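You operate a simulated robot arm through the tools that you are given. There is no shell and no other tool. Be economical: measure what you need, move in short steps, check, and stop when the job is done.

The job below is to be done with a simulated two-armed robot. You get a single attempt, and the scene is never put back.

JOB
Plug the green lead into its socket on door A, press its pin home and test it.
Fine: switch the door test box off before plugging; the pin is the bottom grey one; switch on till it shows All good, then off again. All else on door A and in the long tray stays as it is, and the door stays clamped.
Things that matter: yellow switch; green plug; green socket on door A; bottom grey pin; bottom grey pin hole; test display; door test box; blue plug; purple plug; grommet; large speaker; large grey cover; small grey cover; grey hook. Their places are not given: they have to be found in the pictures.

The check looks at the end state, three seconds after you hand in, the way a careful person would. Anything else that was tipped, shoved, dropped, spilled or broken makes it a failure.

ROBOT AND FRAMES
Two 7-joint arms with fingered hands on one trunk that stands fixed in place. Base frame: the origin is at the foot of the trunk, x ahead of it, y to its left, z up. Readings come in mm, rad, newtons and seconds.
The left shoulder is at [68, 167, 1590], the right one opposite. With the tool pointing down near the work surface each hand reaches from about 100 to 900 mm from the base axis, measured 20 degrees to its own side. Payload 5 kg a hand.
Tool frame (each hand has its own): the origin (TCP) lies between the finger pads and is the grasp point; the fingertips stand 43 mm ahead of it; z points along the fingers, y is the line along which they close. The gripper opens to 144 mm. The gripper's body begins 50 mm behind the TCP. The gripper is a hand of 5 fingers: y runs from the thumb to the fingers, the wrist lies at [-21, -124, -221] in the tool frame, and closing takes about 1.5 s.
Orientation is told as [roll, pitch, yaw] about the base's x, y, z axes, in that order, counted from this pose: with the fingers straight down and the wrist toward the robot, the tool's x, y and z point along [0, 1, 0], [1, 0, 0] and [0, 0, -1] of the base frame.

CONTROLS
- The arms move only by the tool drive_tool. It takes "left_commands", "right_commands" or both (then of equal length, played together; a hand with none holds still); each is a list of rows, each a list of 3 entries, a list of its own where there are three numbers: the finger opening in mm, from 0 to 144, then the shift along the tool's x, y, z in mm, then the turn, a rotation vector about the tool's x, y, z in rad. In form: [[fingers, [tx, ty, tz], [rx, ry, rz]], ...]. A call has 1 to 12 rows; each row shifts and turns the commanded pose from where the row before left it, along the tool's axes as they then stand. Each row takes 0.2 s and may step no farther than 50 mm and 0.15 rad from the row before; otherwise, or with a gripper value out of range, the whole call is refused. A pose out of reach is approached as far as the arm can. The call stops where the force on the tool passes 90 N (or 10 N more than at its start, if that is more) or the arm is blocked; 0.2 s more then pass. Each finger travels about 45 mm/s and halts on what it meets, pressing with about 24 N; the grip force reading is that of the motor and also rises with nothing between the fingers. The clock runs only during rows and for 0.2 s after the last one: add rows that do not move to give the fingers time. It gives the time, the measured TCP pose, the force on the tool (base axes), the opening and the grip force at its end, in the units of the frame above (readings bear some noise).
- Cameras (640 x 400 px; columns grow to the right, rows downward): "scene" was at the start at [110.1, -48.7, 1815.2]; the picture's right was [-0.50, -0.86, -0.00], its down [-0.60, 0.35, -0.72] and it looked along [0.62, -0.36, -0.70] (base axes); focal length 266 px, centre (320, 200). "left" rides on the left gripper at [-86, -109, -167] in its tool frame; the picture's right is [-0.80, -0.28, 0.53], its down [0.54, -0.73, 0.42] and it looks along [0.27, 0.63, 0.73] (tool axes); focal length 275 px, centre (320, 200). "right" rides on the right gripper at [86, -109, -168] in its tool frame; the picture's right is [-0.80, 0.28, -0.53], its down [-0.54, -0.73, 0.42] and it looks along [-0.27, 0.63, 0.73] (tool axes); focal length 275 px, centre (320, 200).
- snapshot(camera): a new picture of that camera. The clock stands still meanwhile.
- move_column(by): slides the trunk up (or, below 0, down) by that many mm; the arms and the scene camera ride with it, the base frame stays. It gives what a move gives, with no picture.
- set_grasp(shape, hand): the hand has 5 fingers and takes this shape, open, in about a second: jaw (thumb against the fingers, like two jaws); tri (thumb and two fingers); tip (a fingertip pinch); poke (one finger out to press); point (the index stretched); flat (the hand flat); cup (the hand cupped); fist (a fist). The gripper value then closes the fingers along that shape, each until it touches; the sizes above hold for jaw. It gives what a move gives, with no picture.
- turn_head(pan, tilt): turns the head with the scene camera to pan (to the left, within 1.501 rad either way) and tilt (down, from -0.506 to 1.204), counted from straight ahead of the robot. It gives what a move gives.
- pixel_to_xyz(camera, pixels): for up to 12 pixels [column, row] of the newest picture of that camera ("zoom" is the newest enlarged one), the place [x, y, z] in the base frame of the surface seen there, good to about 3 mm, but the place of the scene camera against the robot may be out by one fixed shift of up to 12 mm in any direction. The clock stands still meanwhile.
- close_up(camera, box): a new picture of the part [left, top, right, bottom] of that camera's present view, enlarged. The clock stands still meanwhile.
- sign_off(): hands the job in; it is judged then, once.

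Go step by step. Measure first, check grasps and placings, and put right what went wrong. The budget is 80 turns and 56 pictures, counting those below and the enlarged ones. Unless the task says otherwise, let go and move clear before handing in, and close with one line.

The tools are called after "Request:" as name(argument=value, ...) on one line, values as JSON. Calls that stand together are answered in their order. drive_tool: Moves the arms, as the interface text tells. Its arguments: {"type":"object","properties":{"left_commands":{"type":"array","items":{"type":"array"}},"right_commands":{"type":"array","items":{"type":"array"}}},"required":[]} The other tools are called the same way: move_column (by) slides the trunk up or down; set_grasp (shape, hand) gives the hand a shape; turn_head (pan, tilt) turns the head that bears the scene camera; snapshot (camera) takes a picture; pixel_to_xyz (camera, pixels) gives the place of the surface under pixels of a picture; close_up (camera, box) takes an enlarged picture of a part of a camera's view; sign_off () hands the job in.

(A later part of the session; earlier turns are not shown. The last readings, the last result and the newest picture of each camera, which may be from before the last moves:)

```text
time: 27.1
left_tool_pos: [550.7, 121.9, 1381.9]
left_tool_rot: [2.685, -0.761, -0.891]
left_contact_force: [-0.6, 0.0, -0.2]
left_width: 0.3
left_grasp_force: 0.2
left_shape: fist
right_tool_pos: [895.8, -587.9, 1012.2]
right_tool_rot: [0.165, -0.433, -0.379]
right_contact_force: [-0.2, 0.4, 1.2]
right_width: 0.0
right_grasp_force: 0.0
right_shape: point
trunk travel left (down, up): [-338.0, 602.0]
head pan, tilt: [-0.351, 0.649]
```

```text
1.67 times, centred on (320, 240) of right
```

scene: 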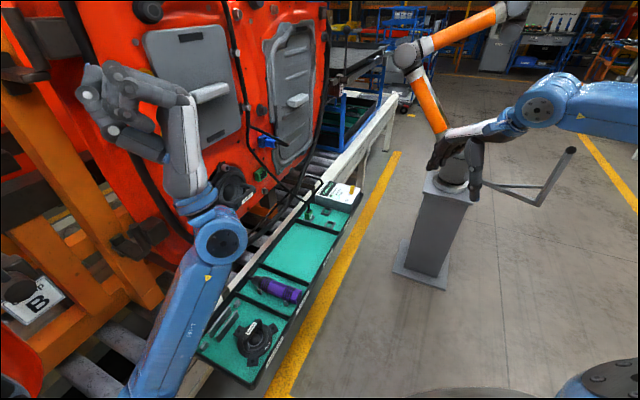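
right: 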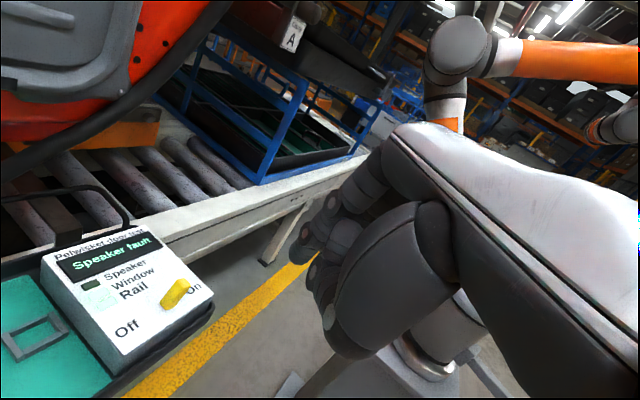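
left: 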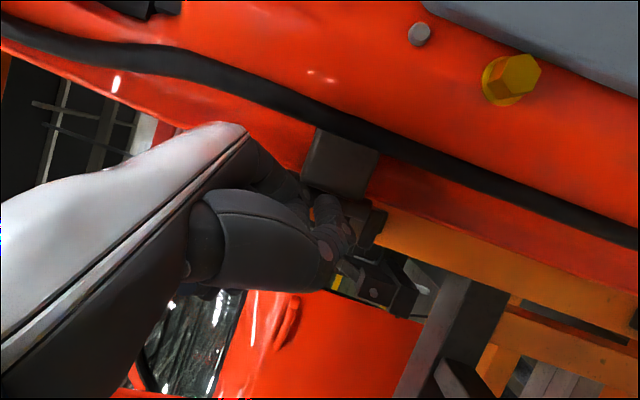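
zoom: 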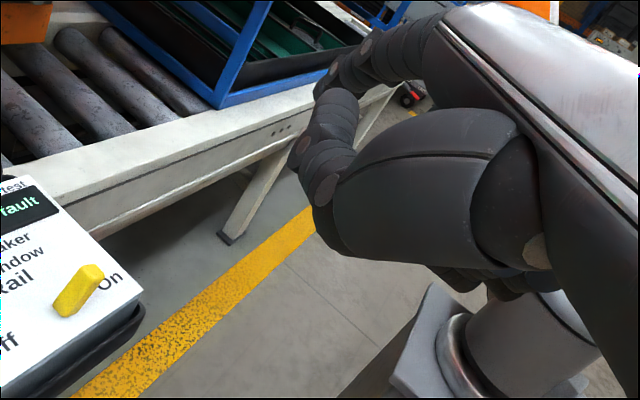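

The index seems stretched at the top, zoom (322,85). I'll measure it.

Request:
pixel_to_xyz(camera="zoom", pixels=[[320, 88], [326, 72], [345, 70], [300, 150], [320, 190], [335, 105], [380, 60], [328, 240], [430, 35], [318, 95]])

```text
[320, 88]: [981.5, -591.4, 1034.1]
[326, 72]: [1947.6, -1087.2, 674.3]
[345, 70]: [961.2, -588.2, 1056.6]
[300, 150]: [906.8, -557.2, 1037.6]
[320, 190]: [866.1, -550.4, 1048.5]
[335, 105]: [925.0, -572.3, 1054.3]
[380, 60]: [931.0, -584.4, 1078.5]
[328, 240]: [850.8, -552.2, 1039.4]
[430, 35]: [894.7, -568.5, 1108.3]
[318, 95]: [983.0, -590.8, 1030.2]
```

The stretched index tip sits at about (22,81,23) in the tool frame. I'll level the pitch so it points down steeply, and hover it on the On side of the lever.

Request:
drive_tool(right_commands=[[144, [0, 0, 0], [0.099, 0, 0.016]], [144, [0, 0, 0], [0.099, 0, 0.016]], [144, [0, 0, 0], [0.099, 0, 0.016]], [144, [0, 0, 0], [0.099, 0, 0.016]], [144, [13, 8, 40], [0, 0, 0]], [144, [13, 8, 40], [0, 0, 0]], [144, [13, 8, 40], [0, 0, 0]], [144, [12, 7, 38], [0, 0, 0]], [144, [0, 0, 0], [0, 0, 0]]])

Request:
snapshot(camera="right")

```text
time: 29.1
left_tool_pos: [551.3, 123.1, 1383.4]
left_tool_rot: [2.686, -0.76, -0.892]
left_contact_force: [-1.6, 0.6, 0.9]
left_width: 0.0
left_grasp_force: 0.2
left_shape: fist
right_tool_pos: [956.3, -527.6, 867.6]
right_tool_rot: [0.164, -0.031, -0.376]
right_contact_force: [0.5, -0.8, 0.9]
right_width: 0.1
right_grasp_force: 0.1
right_shape: point
trunk travel left (down, up): [-338.0, 602.0]
head pan, tilt: [-0.351, 0.649]
```

```text
24 pictures are left
```

right: 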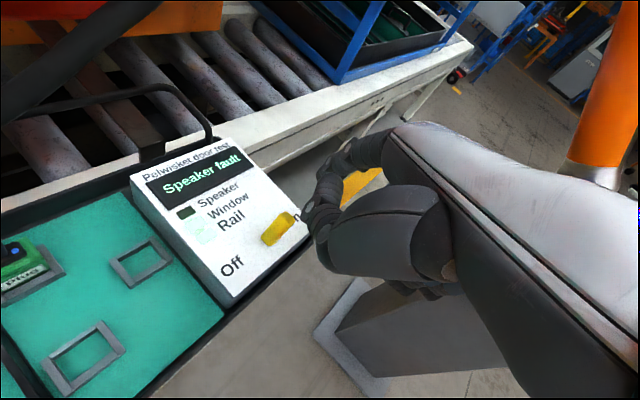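

The index hovers just past the On end of the lever. I'll measure the tip and the lever once more.

Request:
pixel_to_xyz(camera="right", pixels=[[318, 172], [322, 165], [330, 158], [345, 148], [312, 205], [312, 235], [325, 260], [293, 217], [280, 225], [270, 240], [230, 266], [316, 180]])

```text
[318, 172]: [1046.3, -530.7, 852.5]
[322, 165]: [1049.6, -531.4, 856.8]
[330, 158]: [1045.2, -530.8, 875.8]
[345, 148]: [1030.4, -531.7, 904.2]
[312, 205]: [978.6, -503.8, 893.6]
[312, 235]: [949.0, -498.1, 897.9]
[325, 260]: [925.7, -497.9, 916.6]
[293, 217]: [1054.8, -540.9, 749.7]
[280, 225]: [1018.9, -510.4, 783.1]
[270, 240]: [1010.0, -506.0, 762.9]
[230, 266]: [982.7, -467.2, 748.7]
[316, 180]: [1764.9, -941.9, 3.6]
```

The tip is at about (1046,-534,852), 46 mm on the On side of the pivot. I'll lower it to z≈774 and push toward Off.

Request:
drive_tool(right_commands=[[144, [-6, -1, 38], [0, 0, 0]], [144, [-6, -1, 38], [0, 0, 0]], [144, [0, 0, 0], [0, 0, 0]], [144, [4, -9, 0.4], [0, 0, 0]], [144, [4, -9, 0.4], [0, 0, 0]], [144, [4, -9, 0.4], [0, 0, 0]], [144, [4, -9, 0.4], [0, 0, 0]], [144, [2, -5, 0], [0, 0, 0]], [144, [0, 0, 0], [0, 0, 0]]])

Request:
close_up(camera="right", box=[160, 140, 400, 300])

```text
time: 31.1
left_tool_pos: [551.6, 121.7, 1382.7]
left_tool_rot: [2.687, -0.761, -0.893]
left_contact_force: [-1.0, -0.3, 0.3]
left_width: 0.0
left_grasp_force: 0.0
left_shape: fist
right_tool_pos: [925.9, -496.1, 789.0]
right_tool_rot: [0.166, -0.029, -0.374]
right_contact_force: [3.3, -2.9, 0.2]
right_width: 0.1
right_grasp_force: 0.2
right_shape: point
trunk travel left (down, up): [-338.0, 602.0]
head pan, tilt: [-0.351, 0.649]
```

```text
2.50 times, centred on (280, 220) of right
```

zoom: 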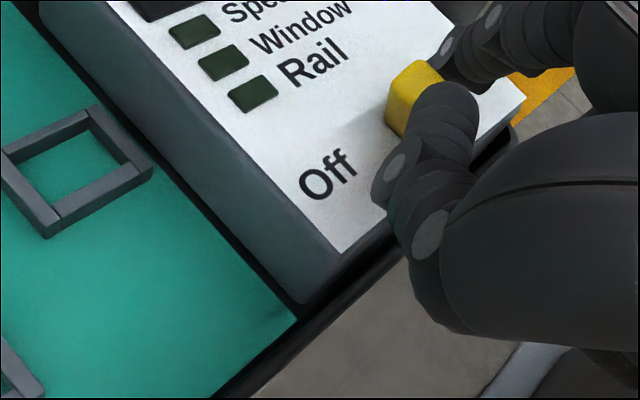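

All the indicator lights are dark, so the box is off. I'll push a little more to seat the switch, then back off and lift.

Request:
drive_tool(right_commands=[[144, [2.4, -5.4, 0.2], [0, 0, 0]], [144, [0, 0, 0], [0, 0, 0]], [144, [-6, 14, 0], [0, 0, 0]], [144, [6, 1, -40], [0, 0, 0]], [144, [6, 1, -45], [0, 0, 0]], [144, [6, 1, -45], [0, 0, 0]], [144, [0, 0, 0], [0, 0, 0]]])

Request:
snapshot(camera="right")

```text
time: 32.8
left_tool_pos: [553.1, 121.3, 1382.7]
left_tool_rot: [2.687, -0.76, -0.892]
left_contact_force: [-0.4, -0.6, -0.3]
left_width: 0.0
left_grasp_force: 0.0
left_shape: fist
right_tool_pos: [932.0, -505.2, 918.0]
right_tool_rot: [0.163, -0.029, -0.375]
right_contact_force: [0.5, -0.3, -0.1]
right_width: 0.0
right_grasp_force: 0.0
right_shape: point
trunk travel left (down, up): [-338.0, 602.0]
head pan, tilt: [-0.351, 0.649]
```

```text
22 pictures are left
```

right: 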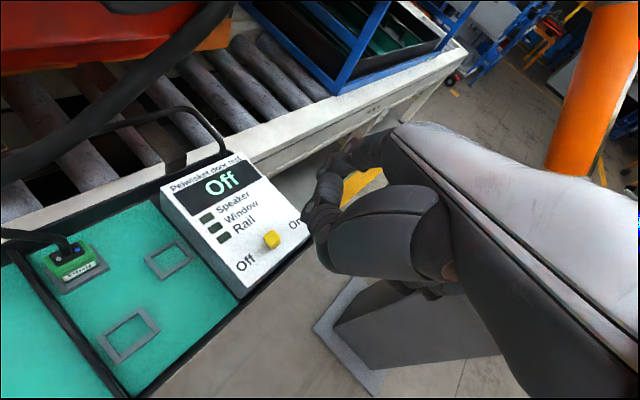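

The display reads "Off". Now I'll take a close look at the green plug and measure it.

Request:
close_up(camera="right", box=[0, 210, 130, 310])

Request:
pixel_to_xyz(camera="zoom", pixels=[[225, 215], [410, 160], [395, 115], [215, 170], [280, 250], [450, 190], [300, 175], [350, 155], [250, 330], [520, 235], [300, 110], [310, 235]])

Request:
pixel_to_xyz(camera="right", pixels=[[271, 240], [265, 246], [276, 234]])

```text
4.00 times, centred on (65, 260) of right
```

zoom: 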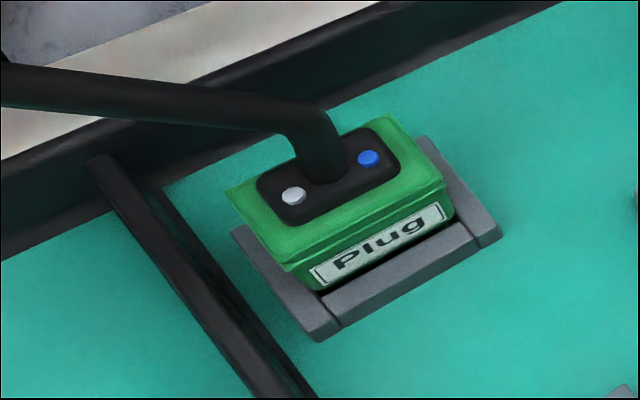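

```text
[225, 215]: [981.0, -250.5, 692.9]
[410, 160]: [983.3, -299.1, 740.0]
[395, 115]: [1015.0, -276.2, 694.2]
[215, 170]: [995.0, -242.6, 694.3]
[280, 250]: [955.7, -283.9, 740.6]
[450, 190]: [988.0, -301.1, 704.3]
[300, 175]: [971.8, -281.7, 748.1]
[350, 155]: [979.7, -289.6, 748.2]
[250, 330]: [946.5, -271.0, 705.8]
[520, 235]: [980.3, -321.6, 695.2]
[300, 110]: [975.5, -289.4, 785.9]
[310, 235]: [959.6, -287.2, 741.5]
```

```text
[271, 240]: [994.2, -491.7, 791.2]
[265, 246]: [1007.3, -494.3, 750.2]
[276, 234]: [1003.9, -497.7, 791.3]
```

The plug's top face is at z≈741, centred near (972,-288), its long side along (0.7,-0.71), with the label facing (-0.7,-0.7) and the blue dot to the right. I'll check the socket's keying and the seated blue plug from the scene camera.

Request:
close_up(camera="scene", box=[220, 100, 320, 200])

Request:
pixel_to_xyz(camera="zoom", pixels=[[320, 200], [300, 250], [250, 100]])

```text
4.00 times, centred on (270, 150) of scene
```

zoom: 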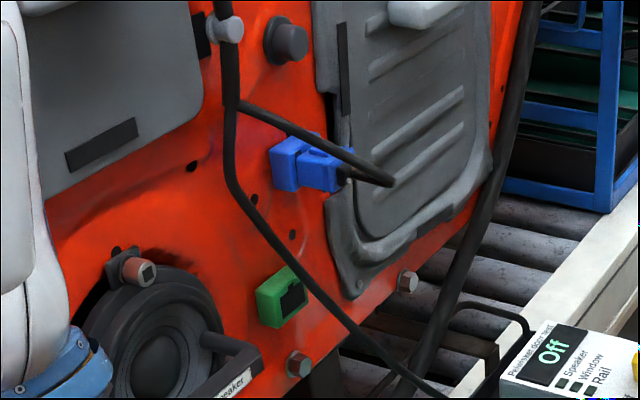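

```text
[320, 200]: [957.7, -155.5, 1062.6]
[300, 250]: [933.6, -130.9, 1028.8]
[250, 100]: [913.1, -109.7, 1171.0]
```

The green socket has its key notch at the top, as the blue plug's ridge is on top, so the plug goes in label-down. That is a plain 90° forward tilt about its long axis. I'll set the jaw shape and level and yaw the hand to +0.79.

Request:
set_grasp(shape="jaw", hand="right")

Request:
drive_tool(right_commands=[[80, [0, 0, -30], [0.03, -0.1, 0]], [80, [0, 0, -30], [0, -0.063, -0.1]], [80, [0, 0, 0], [0, 0, -0.145]], [80, [0, 0, 0], [0, 0, -0.145]], [80, [0, 0, 0], [0, 0, -0.145]], [80, [0, 0, 0], [0, 0, -0.145]], [80, [0, 0, 0], [0, 0, -0.145]], [80, [0, 0, 0], [0, 0, -0.145]], [80, [0, 0, 0], [0, 0, -0.145]], [80, [0, 0, 0], [0, 0, -0.045]], [80, [0, 0, 0], [0, 0, 0]]])

```text
time: 33.6
left_tool_pos: [552.0, 121.8, 1383.5]
left_tool_rot: [2.686, -0.76, -0.892]
left_contact_force: [-0.6, -0.4, -0.7]
left_width: 0.2
left_grasp_force: 0.0
left_shape: fist
right_tool_pos: [930.3, -504.7, 918.4]
right_tool_rot: [0.163, -0.033, -0.375]
right_contact_force: [-0.4, 0.0, -0.3]
right_width: 143.5
right_grasp_force: 0.0
right_shape: jaw
trunk travel left (down, up): [-338.0, 602.0]
head pan, tilt: [-0.351, 0.649]
```

```text
time: 36.0
left_tool_pos: [550.8, 122.1, 1383.1]
left_tool_rot: [2.686, -0.762, -0.892]
left_contact_force: [0.1, 0.4, 0.8]
left_width: 0.1
left_grasp_force: 0.0
left_shape: fist
right_tool_pos: [928.2, -513.2, 979.2]
right_tool_rot: [0.001, -0.004, 0.113]
right_contact_force: [0.5, 0.3, 0.5]
right_width: 80.3
right_grasp_force: 0.0
right_shape: jaw
right hand out of reach, approached as far as the arm can: row 6, 7, 8, 9
trunk travel left (down, up): [-338.0, 602.0]
head pan, tilt: [-0.351, 0.649]
```

The yaw stopped at 0.11, which may be simple reach, since the wrist swings out as it turns. I'll move inboard toward the plug and see whether the yaw completes.

Request:
drive_tool(right_commands=[[80, [40, 0, 0], [0, 0, 0]], [80, [40, -20, 0], [0, 0, 0]], [80, [40, -20, 0], [0, 0, 0]], [80, [0, 0, 0], [0, 0, 0]], [80, [0, 0, 0], [0, 0, 0]]])

```text
time: 37.2
left_tool_pos: [552.0, 122.3, 1384.2]
left_tool_rot: [2.686, -0.76, -0.893]
left_contact_force: [-0.2, 0.3, -0.2]
left_width: 0.1
left_grasp_force: 0.1
left_shape: fist
right_tool_pos: [869.5, -402.0, 980.3]
right_tool_rot: [0.0, -0.005, 0.158]
right_contact_force: [-0.2, 0.8, 0.4]
right_width: 80.4
right_grasp_force: 0.1
right_shape: jaw
trunk travel left (down, up): [-338.0, 602.0]
head pan, tilt: [-0.351, 0.649]
```

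Now at (870,-402). I'll retry the yaw from here.

Request:
drive_tool(right_commands=[[80, [0, 0, 0], [0, 0, -0.14]], [80, [0, 0, 0], [0, 0, -0.14]], [80, [0, 0, 0], [0, 0, -0.14]], [80, [0, 0, 0], [0, 0, -0.14]], [80, [0, 0, 0], [0, 0, -0.08]], [80, [0, 0, 0], [0, 0, 0]]])

```text
time: 38.6
left_tool_pos: [552.2, 122.2, 1383.4]
left_tool_rot: [2.686, -0.761, -0.893]
left_contact_force: [0.3, -0.7, 0.3]
left_width: 0.0
left_grasp_force: 0.0
left_shape: fist
right_tool_pos: [868.7, -400.3, 979.3]
right_tool_rot: [-0.004, -0.003, 0.367]
right_contact_force: [-0.3, 0.8, -0.9]
right_width: 80.1
right_grasp_force: 0.0
right_shape: jaw
right hand out of reach, approached as far as the arm can: row 2, 3, 4, 5
trunk travel left (down, up): [-338.0, 602.0]
head pan, tilt: [-0.351, 0.649]
```

The limit is in the wrist turning left, so I'll grip the plug by its two ends instead, at yaw -0.79. The hand will tilt 0.5 rad so its body leans to the aisle, away from the lead.

Request:
drive_tool(right_commands=[[80, [0, 0, 0], [0, 0, 0.145]], [80, [0, 0, 0], [0, 0, 0.145]], [80, [0, 0, 0], [0, 0, 0.145]], [80, [0, 0, 0], [0, 0, 0.145]], [80, [0, 0, 0], [0, 0, 0.145]], [80, [0, 0, 0], [0, 0, 0.145]], [80, [0, 0, 0], [0, 0, 0.145]], [80, [0, 0, 0], [0, 0.12, 0.08]], [80, [0, 0, 0], [0, 0.14, 0]], [80, [0, 0, 0], [0, 0.12, 0]], [80, [0, 0, 0], [0, 0.12, 0]], [80, [0, 0, 0], [0, 0, 0]]])

```text
time: 41.2
left_tool_pos: [552.5, 123.3, 1383.1]
left_tool_rot: [2.683, -0.762, -0.89]
left_contact_force: [-0.3, 0.4, 0.0]
left_width: 0.0
left_grasp_force: 0.1
left_shape: fist
right_tool_pos: [868.2, -398.8, 978.1]
right_tool_rot: [0.503, 0.0, -0.729]
right_contact_force: [0.6, 0.4, 0.3]
right_width: 80.0
right_grasp_force: 0.1
right_shape: jaw
trunk travel left (down, up): [-338.0, 602.0]
head pan, tilt: [-0.351, 0.649]
```

Orientation reached. I'll trim the yaw to -0.80 and move to a hover 130 mm back from the plug along the finger direction, then check by picture.

Request:
drive_tool(right_commands=[[70, [0, 0, 0], [-0.034, 0, 0.061]], [70, [5.4, -1.3, 32], [0, 0, 0]], [70, [5.4, -1.3, 32], [0, 0, 0]], [70, [5.4, -1.3, 32], [0, 0, 0]], [70, [5.4, -1.3, 32], [0, 0, 0]], [70, [0, 0, 0], [0, 0, 0]]])

Request:
snapshot(camera="right")

```text
time: 42.6
left_tool_pos: [550.4, 121.2, 1382.4]
left_tool_rot: [2.686, -0.76, -0.893]
left_contact_force: [-0.9, 0.0, 0.7]
left_width: 0.0
left_grasp_force: 0.0
left_shape: fist
right_tool_pos: [923.7, -339.4, 877.9]
right_tool_rot: [0.503, -0.002, -0.8]
right_contact_force: [0.8, -0.7, 0.4]
right_width: 70.5
right_grasp_force: 0.1
right_shape: jaw
trunk travel left (down, up): [-338.0, 602.0]
head pan, tilt: [-0.351, 0.649]
```

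```text
19 pictures are left
```

right: 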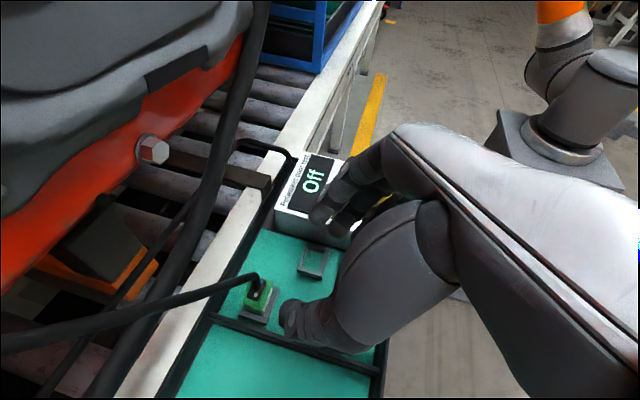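

The thumb (300,315) and fingers (330,215) straddle the line to the plug (260,295), and the lead stays to the far side. I'll approach 95 mm along the fingers and check.

Request:
drive_tool(right_commands=[[66, [0, 0, 35], [0, 0, 0]], [66, [0, 0, 35], [0, 0, 0]], [66, [0, 0, 25], [0, 0, 0]], [66, [0, 0, 0], [0, 0, 0]]])

Request:
close_up(camera="right", box=[160, 130, 400, 370])

Request:
pixel_to_xyz(camera="zoom", pixels=[[320, 200]])

```text
time: 43.6
left_tool_pos: [552.2, 121.5, 1382.4]
left_tool_rot: [2.686, -0.759, -0.893]
left_contact_force: [0.0, -1.6, 1.1]
left_width: 0.0
left_grasp_force: 0.0
left_shape: fist
right_tool_pos: [955.5, -308.2, 793.7]
right_tool_rot: [0.502, 0.0, -0.8]
right_contact_force: [-0.6, -0.5, -0.1]
right_width: 66.3
right_grasp_force: 0.0
right_shape: jaw
trunk travel left (down, up): [-338.0, 602.0]
head pan, tilt: [-0.351, 0.649]
```

```text
1.67 times, centred on (280, 250) of right
```

zoom: 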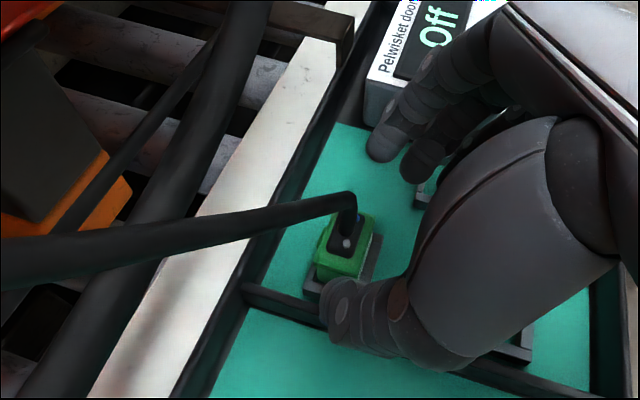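

```text
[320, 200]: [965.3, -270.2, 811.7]
```

Good alignment so far. I'll measure the thumb tip, finger tips and plug top in this view.

Request:
pixel_to_xyz(camera="zoom", pixels=[[335, 295], [345, 330], [330, 315], [378, 150], [385, 158], [410, 175], [425, 175], [345, 245], [325, 262], [368, 225], [355, 270], [360, 215]])

```text
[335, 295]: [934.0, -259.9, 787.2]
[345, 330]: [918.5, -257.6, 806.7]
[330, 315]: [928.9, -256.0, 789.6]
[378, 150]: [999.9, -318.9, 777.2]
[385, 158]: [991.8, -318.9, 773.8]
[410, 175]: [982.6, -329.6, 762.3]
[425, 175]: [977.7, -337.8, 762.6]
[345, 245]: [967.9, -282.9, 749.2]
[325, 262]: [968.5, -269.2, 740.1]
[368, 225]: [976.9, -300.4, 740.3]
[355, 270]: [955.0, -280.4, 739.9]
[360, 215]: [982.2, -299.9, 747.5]
```

The plug centre lies at a=885, e=498, with the TCP at a=887. I'll go in 44 mm with small trims and a narrower opening, then close.

Request:
drive_tool(right_commands=[[52, [-3, -2, 12], [0, 0, 0]], [52, [-3, 0, 12], [0, 0, 0]], [52, [0, 0, 12], [0, 0, 0]], [52, [0, 0, 8], [0, 0, 0]], [0, [0, 0, 0], [0, 0, 0]], [0, [0, 0, 0], [0, 0, 0]], [0, [0, 0, 0], [0, 0, 0]], [0, [0, 0, 0], [0, 0, 0]], [0, [0, 0, 0], [0, 0, 0]]])

Request:
close_up(camera="right", box=[160, 130, 400, 370])

```text
time: 45.6
left_tool_pos: [551.5, 123.4, 1384.0]
left_tool_rot: [2.685, -0.763, -0.892]
left_contact_force: [-0.8, -0.5, 0.3]
left_width: 0.0
left_grasp_force: 0.1
left_shape: fist
right_tool_pos: [965.5, -293.6, 754.3]
right_tool_rot: [0.505, -0.001, -0.799]
right_contact_force: [-0.7, 2.7, 8.9]
right_width: 33.7
right_grasp_force: 24.1
right_shape: jaw
trunk travel left (down, up): [-338.0, 602.0]
head pan, tilt: [-0.351, 0.649]
```

```text
1.67 times, centred on (280, 250) of right
```

zoom: 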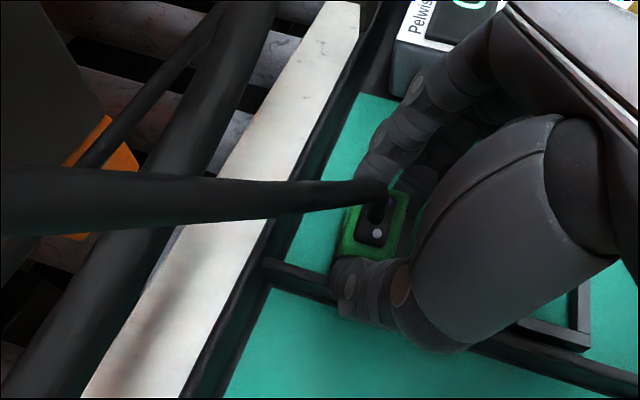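

The grip closed at 33.7 mm, which matches the plug's length. I'll lift it straight up out of the holder.

Request:
drive_tool(right_commands=[[0, [7, 0, -13], [0, 0, 0]], [0, [9.6, 0, -17.5], [0, 0, 0]], [0, [14, 0, -26], [0, 0, 0]], [0, [14, 0, -26], [0, 0, 0]], [0, [0, 0, 0], [0, 0, 0]]])

Request:
snapshot(camera="right")

Request:
pixel_to_xyz(camera="right", pixels=[[300, 260], [306, 270], [310, 250]])

```text
time: 46.9
left_tool_pos: [551.8, 122.7, 1382.7]
left_tool_rot: [2.685, -0.762, -0.892]
left_contact_force: [0.9, -0.1, -0.3]
left_width: 0.0
left_grasp_force: 0.0
left_shape: fist
right_tool_pos: [965.2, -294.8, 845.5]
right_tool_rot: [0.5, 0.0, -0.797]
right_contact_force: [-0.5, -0.1, -0.6]
right_width: 33.0
right_grasp_force: 23.8
right_shape: jaw
trunk travel left (down, up): [-338.0, 602.0]
head pan, tilt: [-0.351, 0.649]
```

```text
16 pictures are left
```

right: 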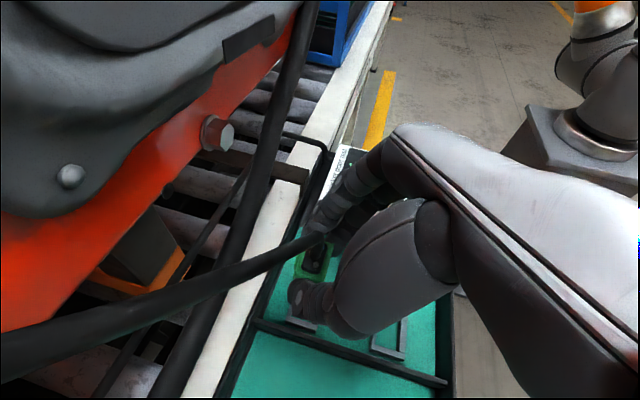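

```text
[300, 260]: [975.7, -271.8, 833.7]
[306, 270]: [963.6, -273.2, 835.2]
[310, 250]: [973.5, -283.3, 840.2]
```

The plug is out and held. I'll back away from the conveyor a little and tilt the hand forward about the plug's long axis.

Request:
drive_tool(right_commands=[[0, [-12, 0, -40], [0, 0, 0]], [0, [-12, 0, -40], [0, 0, 0]], [0, [0, 0, 0], [0, 0.145, 0]], [0, [0, 0, 0], [0, 0.145, 0]], [0, [0, 0, 0], [0, 0.145, 0]], [0, [0, 0, 0], [0, 0.145, 0]], [0, [0, 0, 0], [0, 0.145, 0]], [0, [0, 0, 0], [0, 0.145, 0]], [0, [0, 0, 0], [0, 0.145, 0]], [0, [0, 0, 0], [0, 0.145, 0]], [0, [0, 0, 0], [0, 0.145, 0]], [0, [0, 0, 0], [0, 0.145, 0]]])

```text
time: 49.5
left_tool_pos: [551.3, 122.4, 1383.4]
left_tool_rot: [2.687, -0.761, -0.891]
left_contact_force: [0.4, -0.5, -0.3]
left_width: 0.0
left_grasp_force: 0.1
left_shape: fist
right_tool_pos: [922.2, -338.1, 906.9]
right_tool_rot: [1.954, -0.001, -0.799]
right_contact_force: [-0.1, 0.5, 0.9]
right_width: 33.2
right_grasp_force: 23.8
right_shape: jaw
trunk travel left (down, up): [-338.0, 602.0]
head pan, tilt: [-0.351, 0.649]
```

The tilt is nearly complete. I'll finish it and carry the plug to a point about 95 mm in front of the socket, then look.

Request:
drive_tool(right_commands=[[0, [0, 0, 0], [0, 0.117, 0]], [0, [24, -41, 9.7], [0, 0, 0]], [0, [24, -41, 9.7], [0, 0, 0]], [0, [24, -41, 9.7], [0, 0, 0]], [0, [24, -41, 9.7], [0, 0, 0]], [0, [0, 0, 0], [0, 0, 0]]])

Request:
snapshot(camera="right")

```text
time: 50.9
left_tool_pos: [553.6, 120.3, 1383.1]
left_tool_rot: [2.687, -0.76, -0.892]
left_contact_force: [-0.1, -0.6, 0.2]
left_width: 0.0
left_grasp_force: 0.1
left_shape: fist
right_tool_pos: [800.8, -227.2, 1007.9]
right_tool_rot: [2.069, 0.0, -0.799]
right_contact_force: [-0.1, -0.1, -0.5]
right_width: 33.3
right_grasp_force: 23.8
right_shape: jaw
trunk travel left (down, up): [-338.0, 602.0]
head pan, tilt: [-0.351, 0.649]
```

```text
15 pictures are left
```

right: 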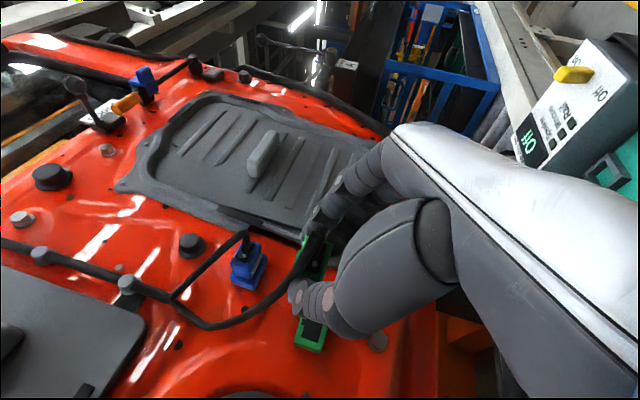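

An excellent view: the socket is at (310,335), the held plug at (313,262), and the bottom grey pin at (128,283). I'll enlarge this area and measure the socket.

Request:
close_up(camera="right", box=[210, 210, 370, 370])

Request:
pixel_to_xyz(camera="right", pixels=[[297, 323], [327, 333], [321, 350], [298, 342], [240, 345], [280, 370], [350, 330], [340, 380], [128, 275], [122, 283], [135, 292], [145, 330]])

```text
2.50 times, centred on (290, 290) of right
```

zoom: 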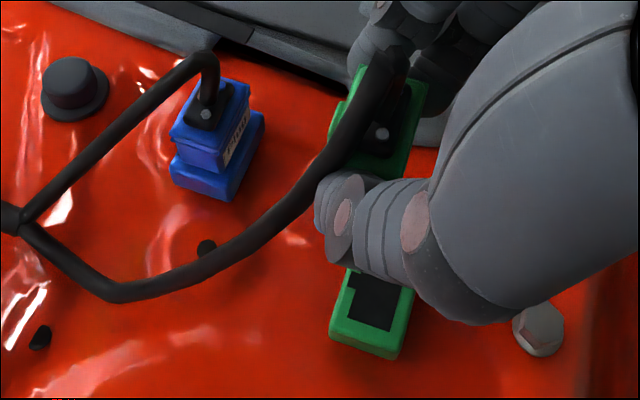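

```text
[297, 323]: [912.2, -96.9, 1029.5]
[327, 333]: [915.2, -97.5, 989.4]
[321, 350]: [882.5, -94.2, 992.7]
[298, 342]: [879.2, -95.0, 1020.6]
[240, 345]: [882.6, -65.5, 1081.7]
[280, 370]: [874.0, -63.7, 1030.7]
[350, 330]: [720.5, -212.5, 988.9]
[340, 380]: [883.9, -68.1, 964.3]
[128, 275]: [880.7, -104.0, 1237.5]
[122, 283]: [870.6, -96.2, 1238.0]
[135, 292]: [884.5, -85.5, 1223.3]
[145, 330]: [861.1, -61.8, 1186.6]
```

The blue plug's label faces down, confirming the turn. The socket's left end is at t≈707 with its face at about 22 mm off the door. I'll measure more socket and plug points in this zoom.

Request:
pixel_to_xyz(camera="zoom", pixels=[[340, 325], [400, 338], [350, 276], [410, 300], [345, 300], [395, 334], [372, 340], [372, 300], [350, 75], [415, 90], [405, 160], [382, 135]])

```text
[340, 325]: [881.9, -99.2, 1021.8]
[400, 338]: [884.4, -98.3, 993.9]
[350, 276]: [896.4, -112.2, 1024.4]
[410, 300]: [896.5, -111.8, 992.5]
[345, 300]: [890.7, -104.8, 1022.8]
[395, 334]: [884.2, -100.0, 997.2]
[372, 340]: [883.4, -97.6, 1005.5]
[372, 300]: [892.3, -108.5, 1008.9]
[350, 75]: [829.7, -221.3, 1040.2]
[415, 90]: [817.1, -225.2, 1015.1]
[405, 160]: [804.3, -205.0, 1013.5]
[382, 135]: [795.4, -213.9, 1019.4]
```

The socket centre comes out near t=729, z=1008.5, face s=22, normal (-0.68,-0.73). I'll measure the held plug's edges once more in the same zoom.

Request:
pixel_to_xyz(camera="zoom", pixels=[[426, 85], [423, 110], [412, 165], [418, 140], [355, 72], [357, 85], [337, 110], [332, 130], [385, 173], [410, 172], [408, 75], [395, 170]])

```text
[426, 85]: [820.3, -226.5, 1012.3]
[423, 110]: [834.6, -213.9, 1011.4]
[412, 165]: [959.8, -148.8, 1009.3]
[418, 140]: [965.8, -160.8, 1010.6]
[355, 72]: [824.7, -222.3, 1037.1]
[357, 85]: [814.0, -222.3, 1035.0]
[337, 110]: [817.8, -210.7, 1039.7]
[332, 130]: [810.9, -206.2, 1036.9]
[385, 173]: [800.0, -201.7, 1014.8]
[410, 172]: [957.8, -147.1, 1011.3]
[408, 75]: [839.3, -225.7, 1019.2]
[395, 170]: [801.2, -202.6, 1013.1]
```

The plug's rear centre is about 16 mm above and 14.5 mm ahead of the TCP. I'll align the yaw to the door and bring the nose to about 20 mm off the socket, then check.

Request:
drive_tool(right_commands=[[0, [0, 0, 0], [0.044, 0, 0.024]], [0, [-16.5, -3, 19], [0, 0, 0]], [0, [-16.5, -3, 19], [0, 0, 0]], [0, [-16.5, -3, 19], [0, 0, 0]], [0, [0, 0, 0], [0, 0, 0]]])

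Request:
close_up(camera="right", box=[230, 200, 390, 360])

Request:
close_up(camera="scene", box=[200, 120, 300, 220])

```text
time: 52.0
left_tool_pos: [551.2, 122.5, 1383.6]
left_tool_rot: [2.687, -0.76, -0.891]
left_contact_force: [0.0, 0.1, 0.0]
left_width: 0.1
left_grasp_force: 0.0
left_shape: fist
right_tool_pos: [842.1, -163.4, 992.3]
right_tool_rot: [2.07, 0.001, -0.748]
right_contact_force: [-0.2, -0.4, -0.5]
right_width: 33.0
right_grasp_force: 24.2
right_shape: jaw
trunk travel left (down, up): [-338.0, 602.0]
head pan, tilt: [-0.351, 0.649]
```

```text
2.50 times, centred on (310, 280) of right
```

zoom: 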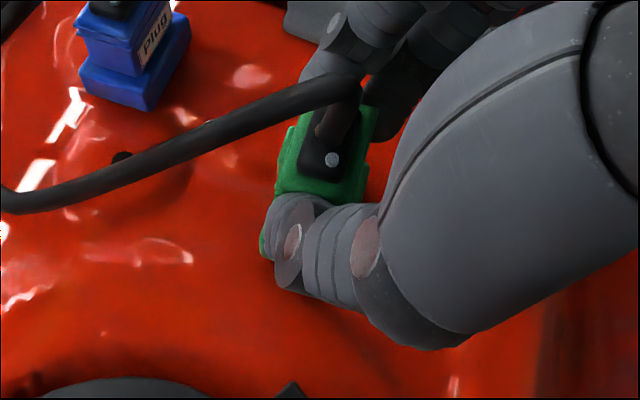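

```text
4.00 times, centred on (250, 170) of scene
```

zoom: 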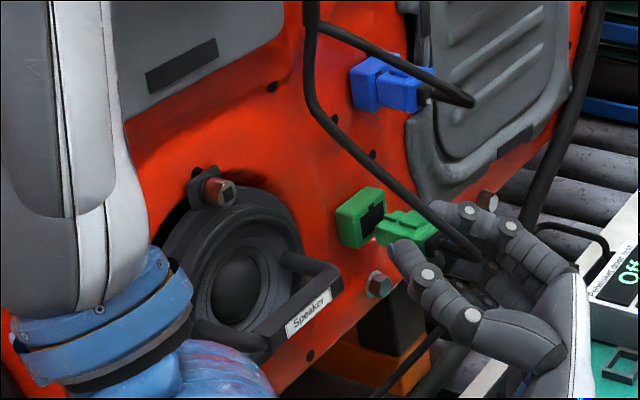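

The scene view shows the plug nose just short of the socket. I'll enlarge further to judge the alignment.

Request:
close_up(camera="scene", box=[248, 158, 292, 188])

Request:
pixel_to_xyz(camera="zoom", pixels=[[320, 200]])

```text
13.33 times, centred on (270, 173) of scene
```

zoom: 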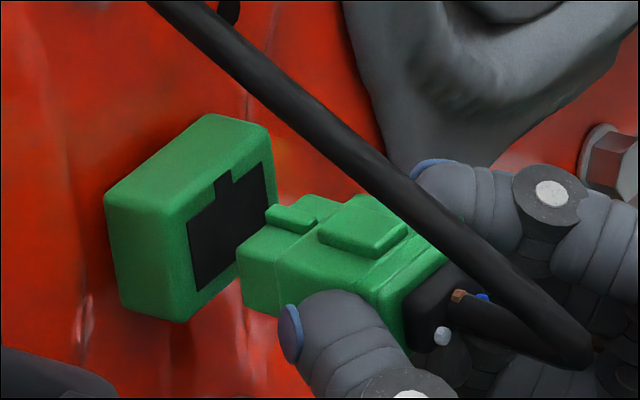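

```text
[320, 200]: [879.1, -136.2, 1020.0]
```

The key ridge on top matches the notch on top. The plug looks slightly pitched nose-up; I'll measure points along its top and the socket's.

Request:
pixel_to_xyz(camera="zoom", pixels=[[255, 246], [310, 268], [365, 292], [335, 230], [372, 248], [395, 228], [265, 160], [130, 190], [185, 212], [210, 125], [255, 137], [430, 262]])

```text
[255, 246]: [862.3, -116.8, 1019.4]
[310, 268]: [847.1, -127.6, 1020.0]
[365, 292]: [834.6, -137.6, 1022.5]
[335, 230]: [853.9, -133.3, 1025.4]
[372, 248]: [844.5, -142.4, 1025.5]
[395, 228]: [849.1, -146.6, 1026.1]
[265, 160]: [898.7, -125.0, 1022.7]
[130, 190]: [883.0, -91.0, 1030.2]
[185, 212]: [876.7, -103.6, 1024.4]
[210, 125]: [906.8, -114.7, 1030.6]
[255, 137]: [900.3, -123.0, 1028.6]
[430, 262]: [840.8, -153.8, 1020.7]
```

The plug looks level. For the lateral offset I'll measure the opening's corners and the nose's front corners in this same zoom.

Request:
pixel_to_xyz(camera="zoom", pixels=[[185, 224], [184, 290], [192, 296], [262, 160], [215, 190], [234, 178], [242, 256], [246, 300], [270, 212], [290, 225], [310, 205], [268, 224]])

```text
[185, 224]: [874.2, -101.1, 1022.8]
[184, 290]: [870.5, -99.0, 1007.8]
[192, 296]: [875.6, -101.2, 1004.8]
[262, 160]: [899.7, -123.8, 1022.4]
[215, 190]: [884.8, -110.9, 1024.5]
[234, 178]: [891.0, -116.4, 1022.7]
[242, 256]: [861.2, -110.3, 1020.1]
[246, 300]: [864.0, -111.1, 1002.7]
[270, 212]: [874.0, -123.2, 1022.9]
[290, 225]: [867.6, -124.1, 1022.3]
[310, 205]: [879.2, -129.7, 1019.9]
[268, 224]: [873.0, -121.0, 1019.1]
```

The nose needs to go about 4.5 mm to the right, and it is centred vertically. I'll shift it and go in 24 mm gently, watching the force.

Request:
drive_tool(right_commands=[[0, [0, 4.5, 0], [0, 0, 0]], [0, [-3.8, 0, 7], [0, 0, 0]], [0, [-2.9, 0, 5.3], [0, 0, 0]], [0, [-1.9, 0, 3.5], [0, 0, 0]], [0, [-1.5, 0, 2.6], [0, 0, 0]], [0, [-1.5, 0, 2.6], [0, 0, 0]], [0, [0, 0, 0], [0, 0, 0]]])

Request:
close_up(camera="scene", box=[248, 158, 292, 188])

```text
time: 53.6
left_tool_pos: [550.8, 123.7, 1383.3]
left_tool_rot: [2.686, -0.761, -0.891]
left_contact_force: [-0.5, -0.8, -0.2]
left_width: 0.0
left_grasp_force: 0.0
left_shape: fist
right_tool_pos: [861.7, -152.2, 990.9]
right_tool_rot: [2.07, 0.0, -0.744]
right_contact_force: [-3.4, -3.6, 0.8]
right_width: 32.8
right_grasp_force: 24.6
right_shape: jaw
trunk travel left (down, up): [-338.0, 602.0]
head pan, tilt: [-0.351, 0.649]
```

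```text
13.33 times, centred on (270, 173) of scene
```

zoom: 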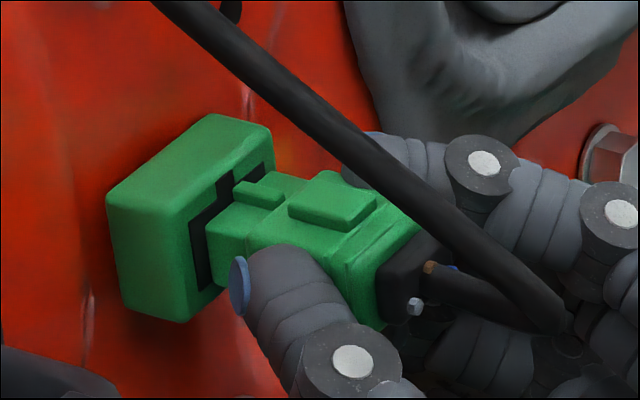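

The nose touched the socket face about 7 mm too far right and 3.5 mm low, and slipped back a little in the grip. I'll back off, correct, and go in again.

Request:
drive_tool(right_commands=[[0, [3.4, 0, -6.2], [0, 0, 0]], [0, [3.1, -7.5, 1.7], [0, 0, 0]], [0, [0, 0, 0], [0, 0, 0]], [0, [-1.9, 0, 3.5], [0, 0, 0]], [0, [-1.5, 0, 2.6], [0, 0, 0]], [0, [-1.5, 0, 2.6], [0, 0, 0]], [0, [-1.5, 0, 2.6], [0, 0, 0]], [0, [0, 0, 0], [0, 0, 0]]])

Request:
close_up(camera="scene", box=[248, 158, 292, 188])

```text
time: 55.5
left_tool_pos: [550.5, 121.9, 1383.5]
left_tool_rot: [2.687, -0.76, -0.894]
left_contact_force: [0.9, 0.2, -0.5]
left_width: 0.0
left_grasp_force: 0.0
left_shape: fist
right_tool_pos: [859.0, -144.9, 996.2]
right_tool_rot: [2.072, 0.001, -0.748]
right_contact_force: [-11.7, -12.9, 1.0]
right_width: 33.2
right_grasp_force: 23.8
right_shape: jaw
trunk travel left (down, up): [-338.0, 602.0]
head pan, tilt: [-0.351, 0.649]
```

```text
13.33 times, centred on (270, 173) of scene
```

zoom: 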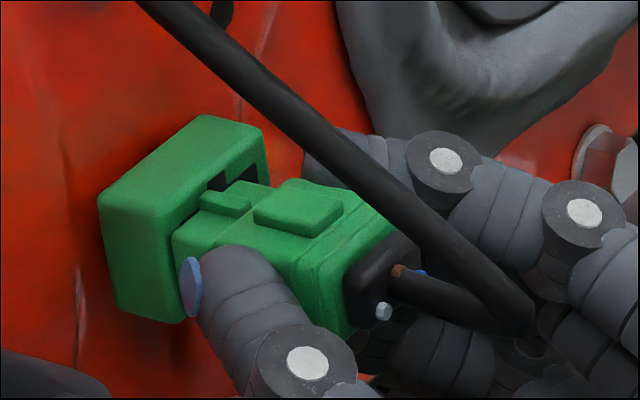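

Now it is about 4 mm too far left and 1 mm low, with 17 N against the face. I'll back off, correct by that, and press again.

Request:
drive_tool(right_commands=[[0, [3.4, 0, -6.2], [0, 0, 0]], [0, [1.1, 3.8, 0.6], [0, 0, 0]], [0, [0, 0, 0], [0, 0, 0]], [0, [-1.9, 0, 3.5], [0, 0, 0]], [0, [-1.5, 0, 2.6], [0, 0, 0]], [0, [-1.5, 0, 2.6], [0, 0, 0]], [0, [0, 0, 0], [0, 0, 0]]])

Request:
close_up(camera="scene", box=[248, 158, 292, 188])

```text
time: 57.0
left_tool_pos: [549.6, 120.3, 1383.6]
left_tool_rot: [2.688, -0.761, -0.892]
left_contact_force: [-0.5, 0.6, 0.1]
left_width: 0.1
left_grasp_force: 0.1
left_shape: fist
right_tool_pos: [865.2, -145.9, 996.9]
right_tool_rot: [2.072, 0.001, -0.749]
right_contact_force: [-16.1, -14.7, -4.3]
right_width: 33.9
right_grasp_force: 23.7
right_shape: jaw
trunk travel left (down, up): [-338.0, 602.0]
head pan, tilt: [-0.351, 0.649]
```

```text
13.33 times, centred on (270, 173) of scene
```

zoom: 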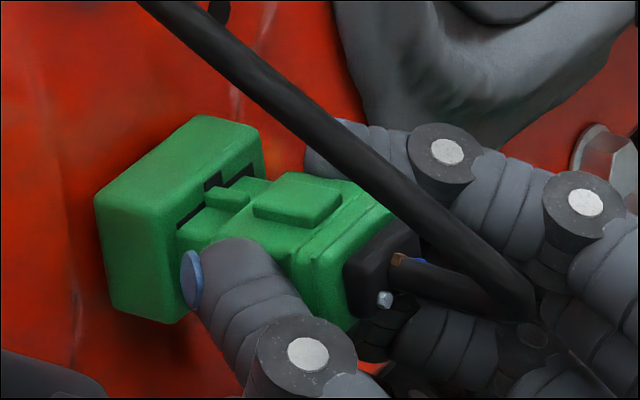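

The nose is now aligned sideways but about 2.5 mm low, and the thumb tip sits close to the socket rim. I'll try once with the height corrected and judge by force and travel.

Request:
drive_tool(right_commands=[[0, [2.4, 0, -4.4], [0, 0, 0]], [0, [2.2, 0, 1.2], [0, 0, 0]], [0, [0, 0, 0], [0, 0, 0]], [0, [-1.9, 0, 3.5], [0, 0, 0]], [0, [-1, 0, 1.8], [0, 0, 0]], [0, [-1, 0, 1.8], [0, 0, 0]], [0, [0, 0, 0], [0, 0, 0]]])

```text
time: 58.6
left_tool_pos: [550.9, 119.3, 1382.7]
left_tool_rot: [2.69, -0.76, -0.894]
left_contact_force: [-0.4, 0.3, -0.7]
left_width: 0.0
left_grasp_force: 0.1
left_shape: fist
right_tool_pos: [868.4, -145.4, 998.3]
right_tool_rot: [2.073, 0.001, -0.749]
right_contact_force: [-24.3, -31.8, -16.8]
right_width: 36.1
right_grasp_force: 23.8
right_shape: jaw
trunk travel left (down, up): [-338.0, 602.0]
head pan, tilt: [-0.351, 0.649]
```

The force rose to 43 N and the opening to 36 mm, so something is in the way. I'll look.

Request:
close_up(camera="scene", box=[248, 158, 292, 188])

```text
13.33 times, centred on (270, 173) of scene
```

zoom: 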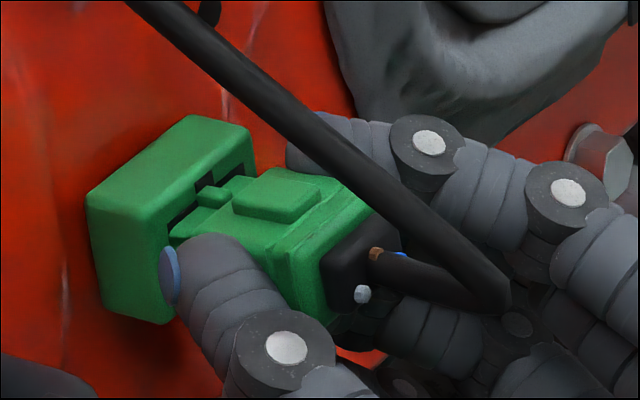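

The nose has entered about 4–5 mm with its ridge in the notch, but the thumb tip now rests on the rim. I'll ease off slightly, open, slide the fingers back 14 mm and regrip straight away.

Request:
drive_tool(right_commands=[[0, [1, 0, -1.8], [0, 0, 0]], [44, [0, 0, 0], [0, 0, 0]], [44, [6.7, 0, -12.3], [0, 0, 0]], [0, [0, 0, 0], [0, 0, 0]], [0, [0, 0, 0], [0, 0, 0]], [0, [0, 0, 0], [0, 0, 0]]])

Request:
close_up(camera="scene", box=[248, 158, 292, 188])

```text
time: 60.0
left_tool_pos: [551.2, 122.8, 1383.4]
left_tool_rot: [2.687, -0.762, -0.892]
left_contact_force: [0.0, 0.0, -0.7]
left_width: 0.0
left_grasp_force: 0.0
left_shape: fist
right_tool_pos: [855.6, -151.1, 999.1]
right_tool_rot: [2.069, -0.001, -0.749]
right_contact_force: [-2.3, 10.9, 5.1]
right_width: 30.1
right_grasp_force: 24.2
right_shape: jaw
trunk travel left (down, up): [-338.0, 602.0]
head pan, tilt: [-0.351, 0.649]
```

```text
13.33 times, centred on (270, 173) of scene
```

zoom: 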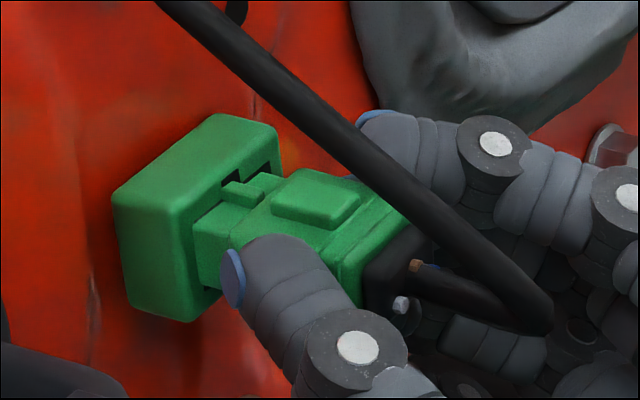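

The plug stayed in the socket, and the thumb is now about 10 mm behind the rim. I'll push in 9 mm.

Request:
drive_tool(right_commands=[[0, [-1.5, 0, 2.6], [0, 0, 0]], [0, [-1.5, 0, 2.6], [0, 0, 0]], [0, [-1.5, 0, 2.6], [0, 0, 0]], [0, [-1, 0, 1.8], [0, 0, 0]], [0, [0, 0, 0], [0, 0, 0]]])

```text
time: 61.2
left_tool_pos: [550.2, 122.3, 1383.7]
left_tool_rot: [2.687, -0.761, -0.894]
left_contact_force: [0.5, 0.7, -0.3]
left_width: 0.3
left_grasp_force: 0.0
left_shape: fist
right_tool_pos: [861.5, -145.5, 1000.5]
right_tool_rot: [2.072, -0.002, -0.751]
right_contact_force: [-10.3, -3.1, 4.4]
right_width: 30.3
right_grasp_force: 24.0
right_shape: jaw
trunk travel left (down, up): [-338.0, 602.0]
head pan, tilt: [-0.351, 0.649]
```

It advanced 8 mm with only about 10 N. I'll regrip further back again and push on.

Request:
drive_tool(right_commands=[[46, [0, 0, 0], [0, 0, 0]], [46, [5.3, 0, -9.6], [0, 0, 0]], [0, [0, 0, 0], [0, 0, 0]], [0, [0, 0, 0], [0, 0, 0]], [0, [0, 0, 0], [0, 0, 0]], [0, [-1.5, 0, 2.6], [0, 0, 0]], [0, [-1.5, 0, 2.6], [0, 0, 0]], [0, [-1.5, 0, 2.6], [0, 0, 0]], [0, [-1, 0, 1.8], [0, 0, 0]], [0, [0, 0, 0], [0, 0, 0]]])

Request:
close_up(camera="scene", box=[248, 158, 292, 188])

```text
time: 63.5
left_tool_pos: [549.7, 120.1, 1384.4]
left_tool_rot: [2.688, -0.759, -0.893]
left_contact_force: [1.1, -1.0, -0.1]
left_width: 0.0
left_grasp_force: 0.1
left_shape: fist
right_tool_pos: [863.0, -146.1, 999.6]
right_tool_rot: [2.072, -0.002, -0.749]
right_contact_force: [-16.4, -13.3, 1.1]
right_width: 34.0
right_grasp_force: 23.9
right_shape: jaw
trunk travel left (down, up): [-338.0, 602.0]
head pan, tilt: [-0.351, 0.649]
```

```text
13.33 times, centred on (270, 173) of scene
```

zoom: 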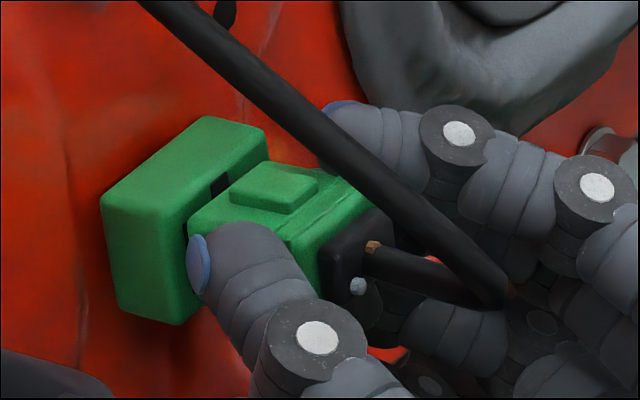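

The nose is fully inside and the body's shoulder is almost at the socket face. I'll press a little further to seat it.

Request:
drive_tool(right_commands=[[0, [-1.5, 0, 2.6], [0, 0, 0]], [0, [-1.5, 0, 2.6], [0, 0, 0]], [0, [-1.5, 0, 2.6], [0, 0, 0]], [0, [0, 0, 0], [0, 0, 0]]])

Request:
close_up(camera="scene", box=[238, 138, 302, 188])

```text
time: 64.5
left_tool_pos: [546.9, 117.7, 1385.4]
left_tool_rot: [2.693, -0.761, -0.898]
left_contact_force: [0.4, 1.2, -0.3]
left_width: 0.1
left_grasp_force: 0.1
left_shape: fist
right_tool_pos: [866.8, -144.5, 999.8]
right_tool_rot: [2.077, 0.001, -0.752]
right_contact_force: [-42.9, -41.3, -0.9]
right_width: 36.9
right_grasp_force: 24.1
right_shape: jaw
trunk travel left (down, up): [-338.0, 602.0]
head pan, tilt: [-0.351, 0.649]
```

```text
8.00 times, centred on (270, 163) of scene
```

zoom: 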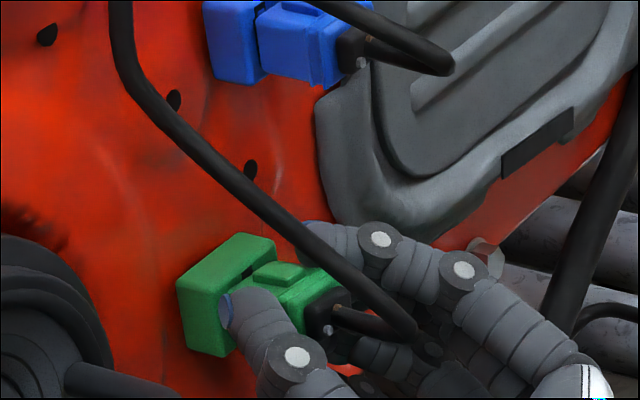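

The fingers press on the rim again, so this push may not all reach the plug. I'll regrip further back once more and press, watching whether the width stays at the plug's size.

Request:
drive_tool(right_commands=[[0, [1.5, 0, -2.6], [0, 0, 0]], [46, [0.5, 0, -0.9], [0, 0, 0]], [46, [5.8, 0, -10.5], [0, 0, 0]], [0, [0, 0, 0], [0, 0, 0]], [0, [0, 0, 0], [0, 0, 0]], [0, [0, 0, 0], [0, 0, 0]], [0, [-1.5, 0, 2.6], [0, 0, 0]], [0, [-1.5, 0, 2.6], [0, 0, 0]], [0, [-1.5, 0, 2.6], [0, 0, 0]], [0, [0, 0, 0], [0, 0, 0]]])

```text
time: 66.7
left_tool_pos: [548.3, 119.9, 1384.1]
left_tool_rot: [2.689, -0.762, -0.893]
left_contact_force: [-0.5, 0.5, -0.4]
left_width: 0.2
left_grasp_force: 0.1
left_shape: fist
right_tool_pos: [864.1, -144.1, 1000.0]
right_tool_rot: [2.072, -0.002, -0.75]
right_contact_force: [-37.6, -13.9, -10.5]
right_width: 33.1
right_grasp_force: 24.3
right_shape: jaw
trunk travel left (down, up): [-338.0, 602.0]
head pan, tilt: [-0.351, 0.649]
```

The width held at 33 mm with about 40 N on the plug and no more travel, so it appears seated. I'll open and withdraw back and down, away from the lead.

Request:
drive_tool(right_commands=[[33, [1.5, 0, -2.6], [0, 0, 0]], [60, [0, 0, 0], [0, 0, 0]], [60, [0, 0, 0], [0, 0, 0]], [60, [0, 0, -15], [0, 0, 0]], [60, [0, 0, -30], [0, 0, 0]], [60, [0, 0, -40], [0, 0, 0]], [60, [0, 0, -40], [0, 0, 0]], [60, [0, 0, 0], [0, 0, 0]]])

Request:
snapshot(camera="right")

Request:
pixel_to_xyz(camera="right", pixels=[[128, 283]])

```text
time: 68.5
left_tool_pos: [552.9, 123.3, 1383.3]
left_tool_rot: [2.684, -0.763, -0.889]
left_contact_force: [0.1, 0.4, -0.9]
left_width: 0.2
left_grasp_force: 0.2
left_shape: fist
right_tool_pos: [789.0, -225.3, 939.2]
right_tool_rot: [2.069, 0.0, -0.747]
right_contact_force: [0.5, 0.7, 0.5]
right_width: 59.4
right_grasp_force: 0.2
right_shape: jaw
trunk travel left (down, up): [-338.0, 602.0]
head pan, tilt: [-0.351, 0.649]
```

```text
3 pictures are left
```

right: 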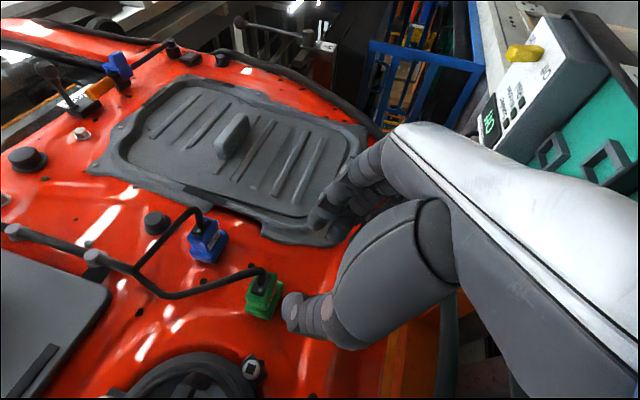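

```text
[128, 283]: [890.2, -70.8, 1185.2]
```

The green plug now sits in its socket at (263,293), just like the blue one. Next I'll measure the bottom grey pin at (95,258), the pin above it at (13,232), and the door around them.

Request:
pixel_to_xyz(camera="right", pixels=[[95, 255], [92, 258], [98, 261], [90, 254], [12, 230], [15, 235], [100, 285], [60, 270], [120, 240], [263, 280], [206, 235], [40, 262]])

```text
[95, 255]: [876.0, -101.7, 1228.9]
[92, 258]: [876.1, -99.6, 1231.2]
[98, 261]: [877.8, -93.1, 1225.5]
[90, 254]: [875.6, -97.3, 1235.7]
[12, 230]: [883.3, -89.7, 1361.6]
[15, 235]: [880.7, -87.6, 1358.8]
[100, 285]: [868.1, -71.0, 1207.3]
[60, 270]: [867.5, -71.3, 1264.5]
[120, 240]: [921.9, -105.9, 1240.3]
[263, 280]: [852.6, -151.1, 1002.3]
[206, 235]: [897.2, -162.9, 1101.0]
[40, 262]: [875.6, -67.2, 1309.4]
```

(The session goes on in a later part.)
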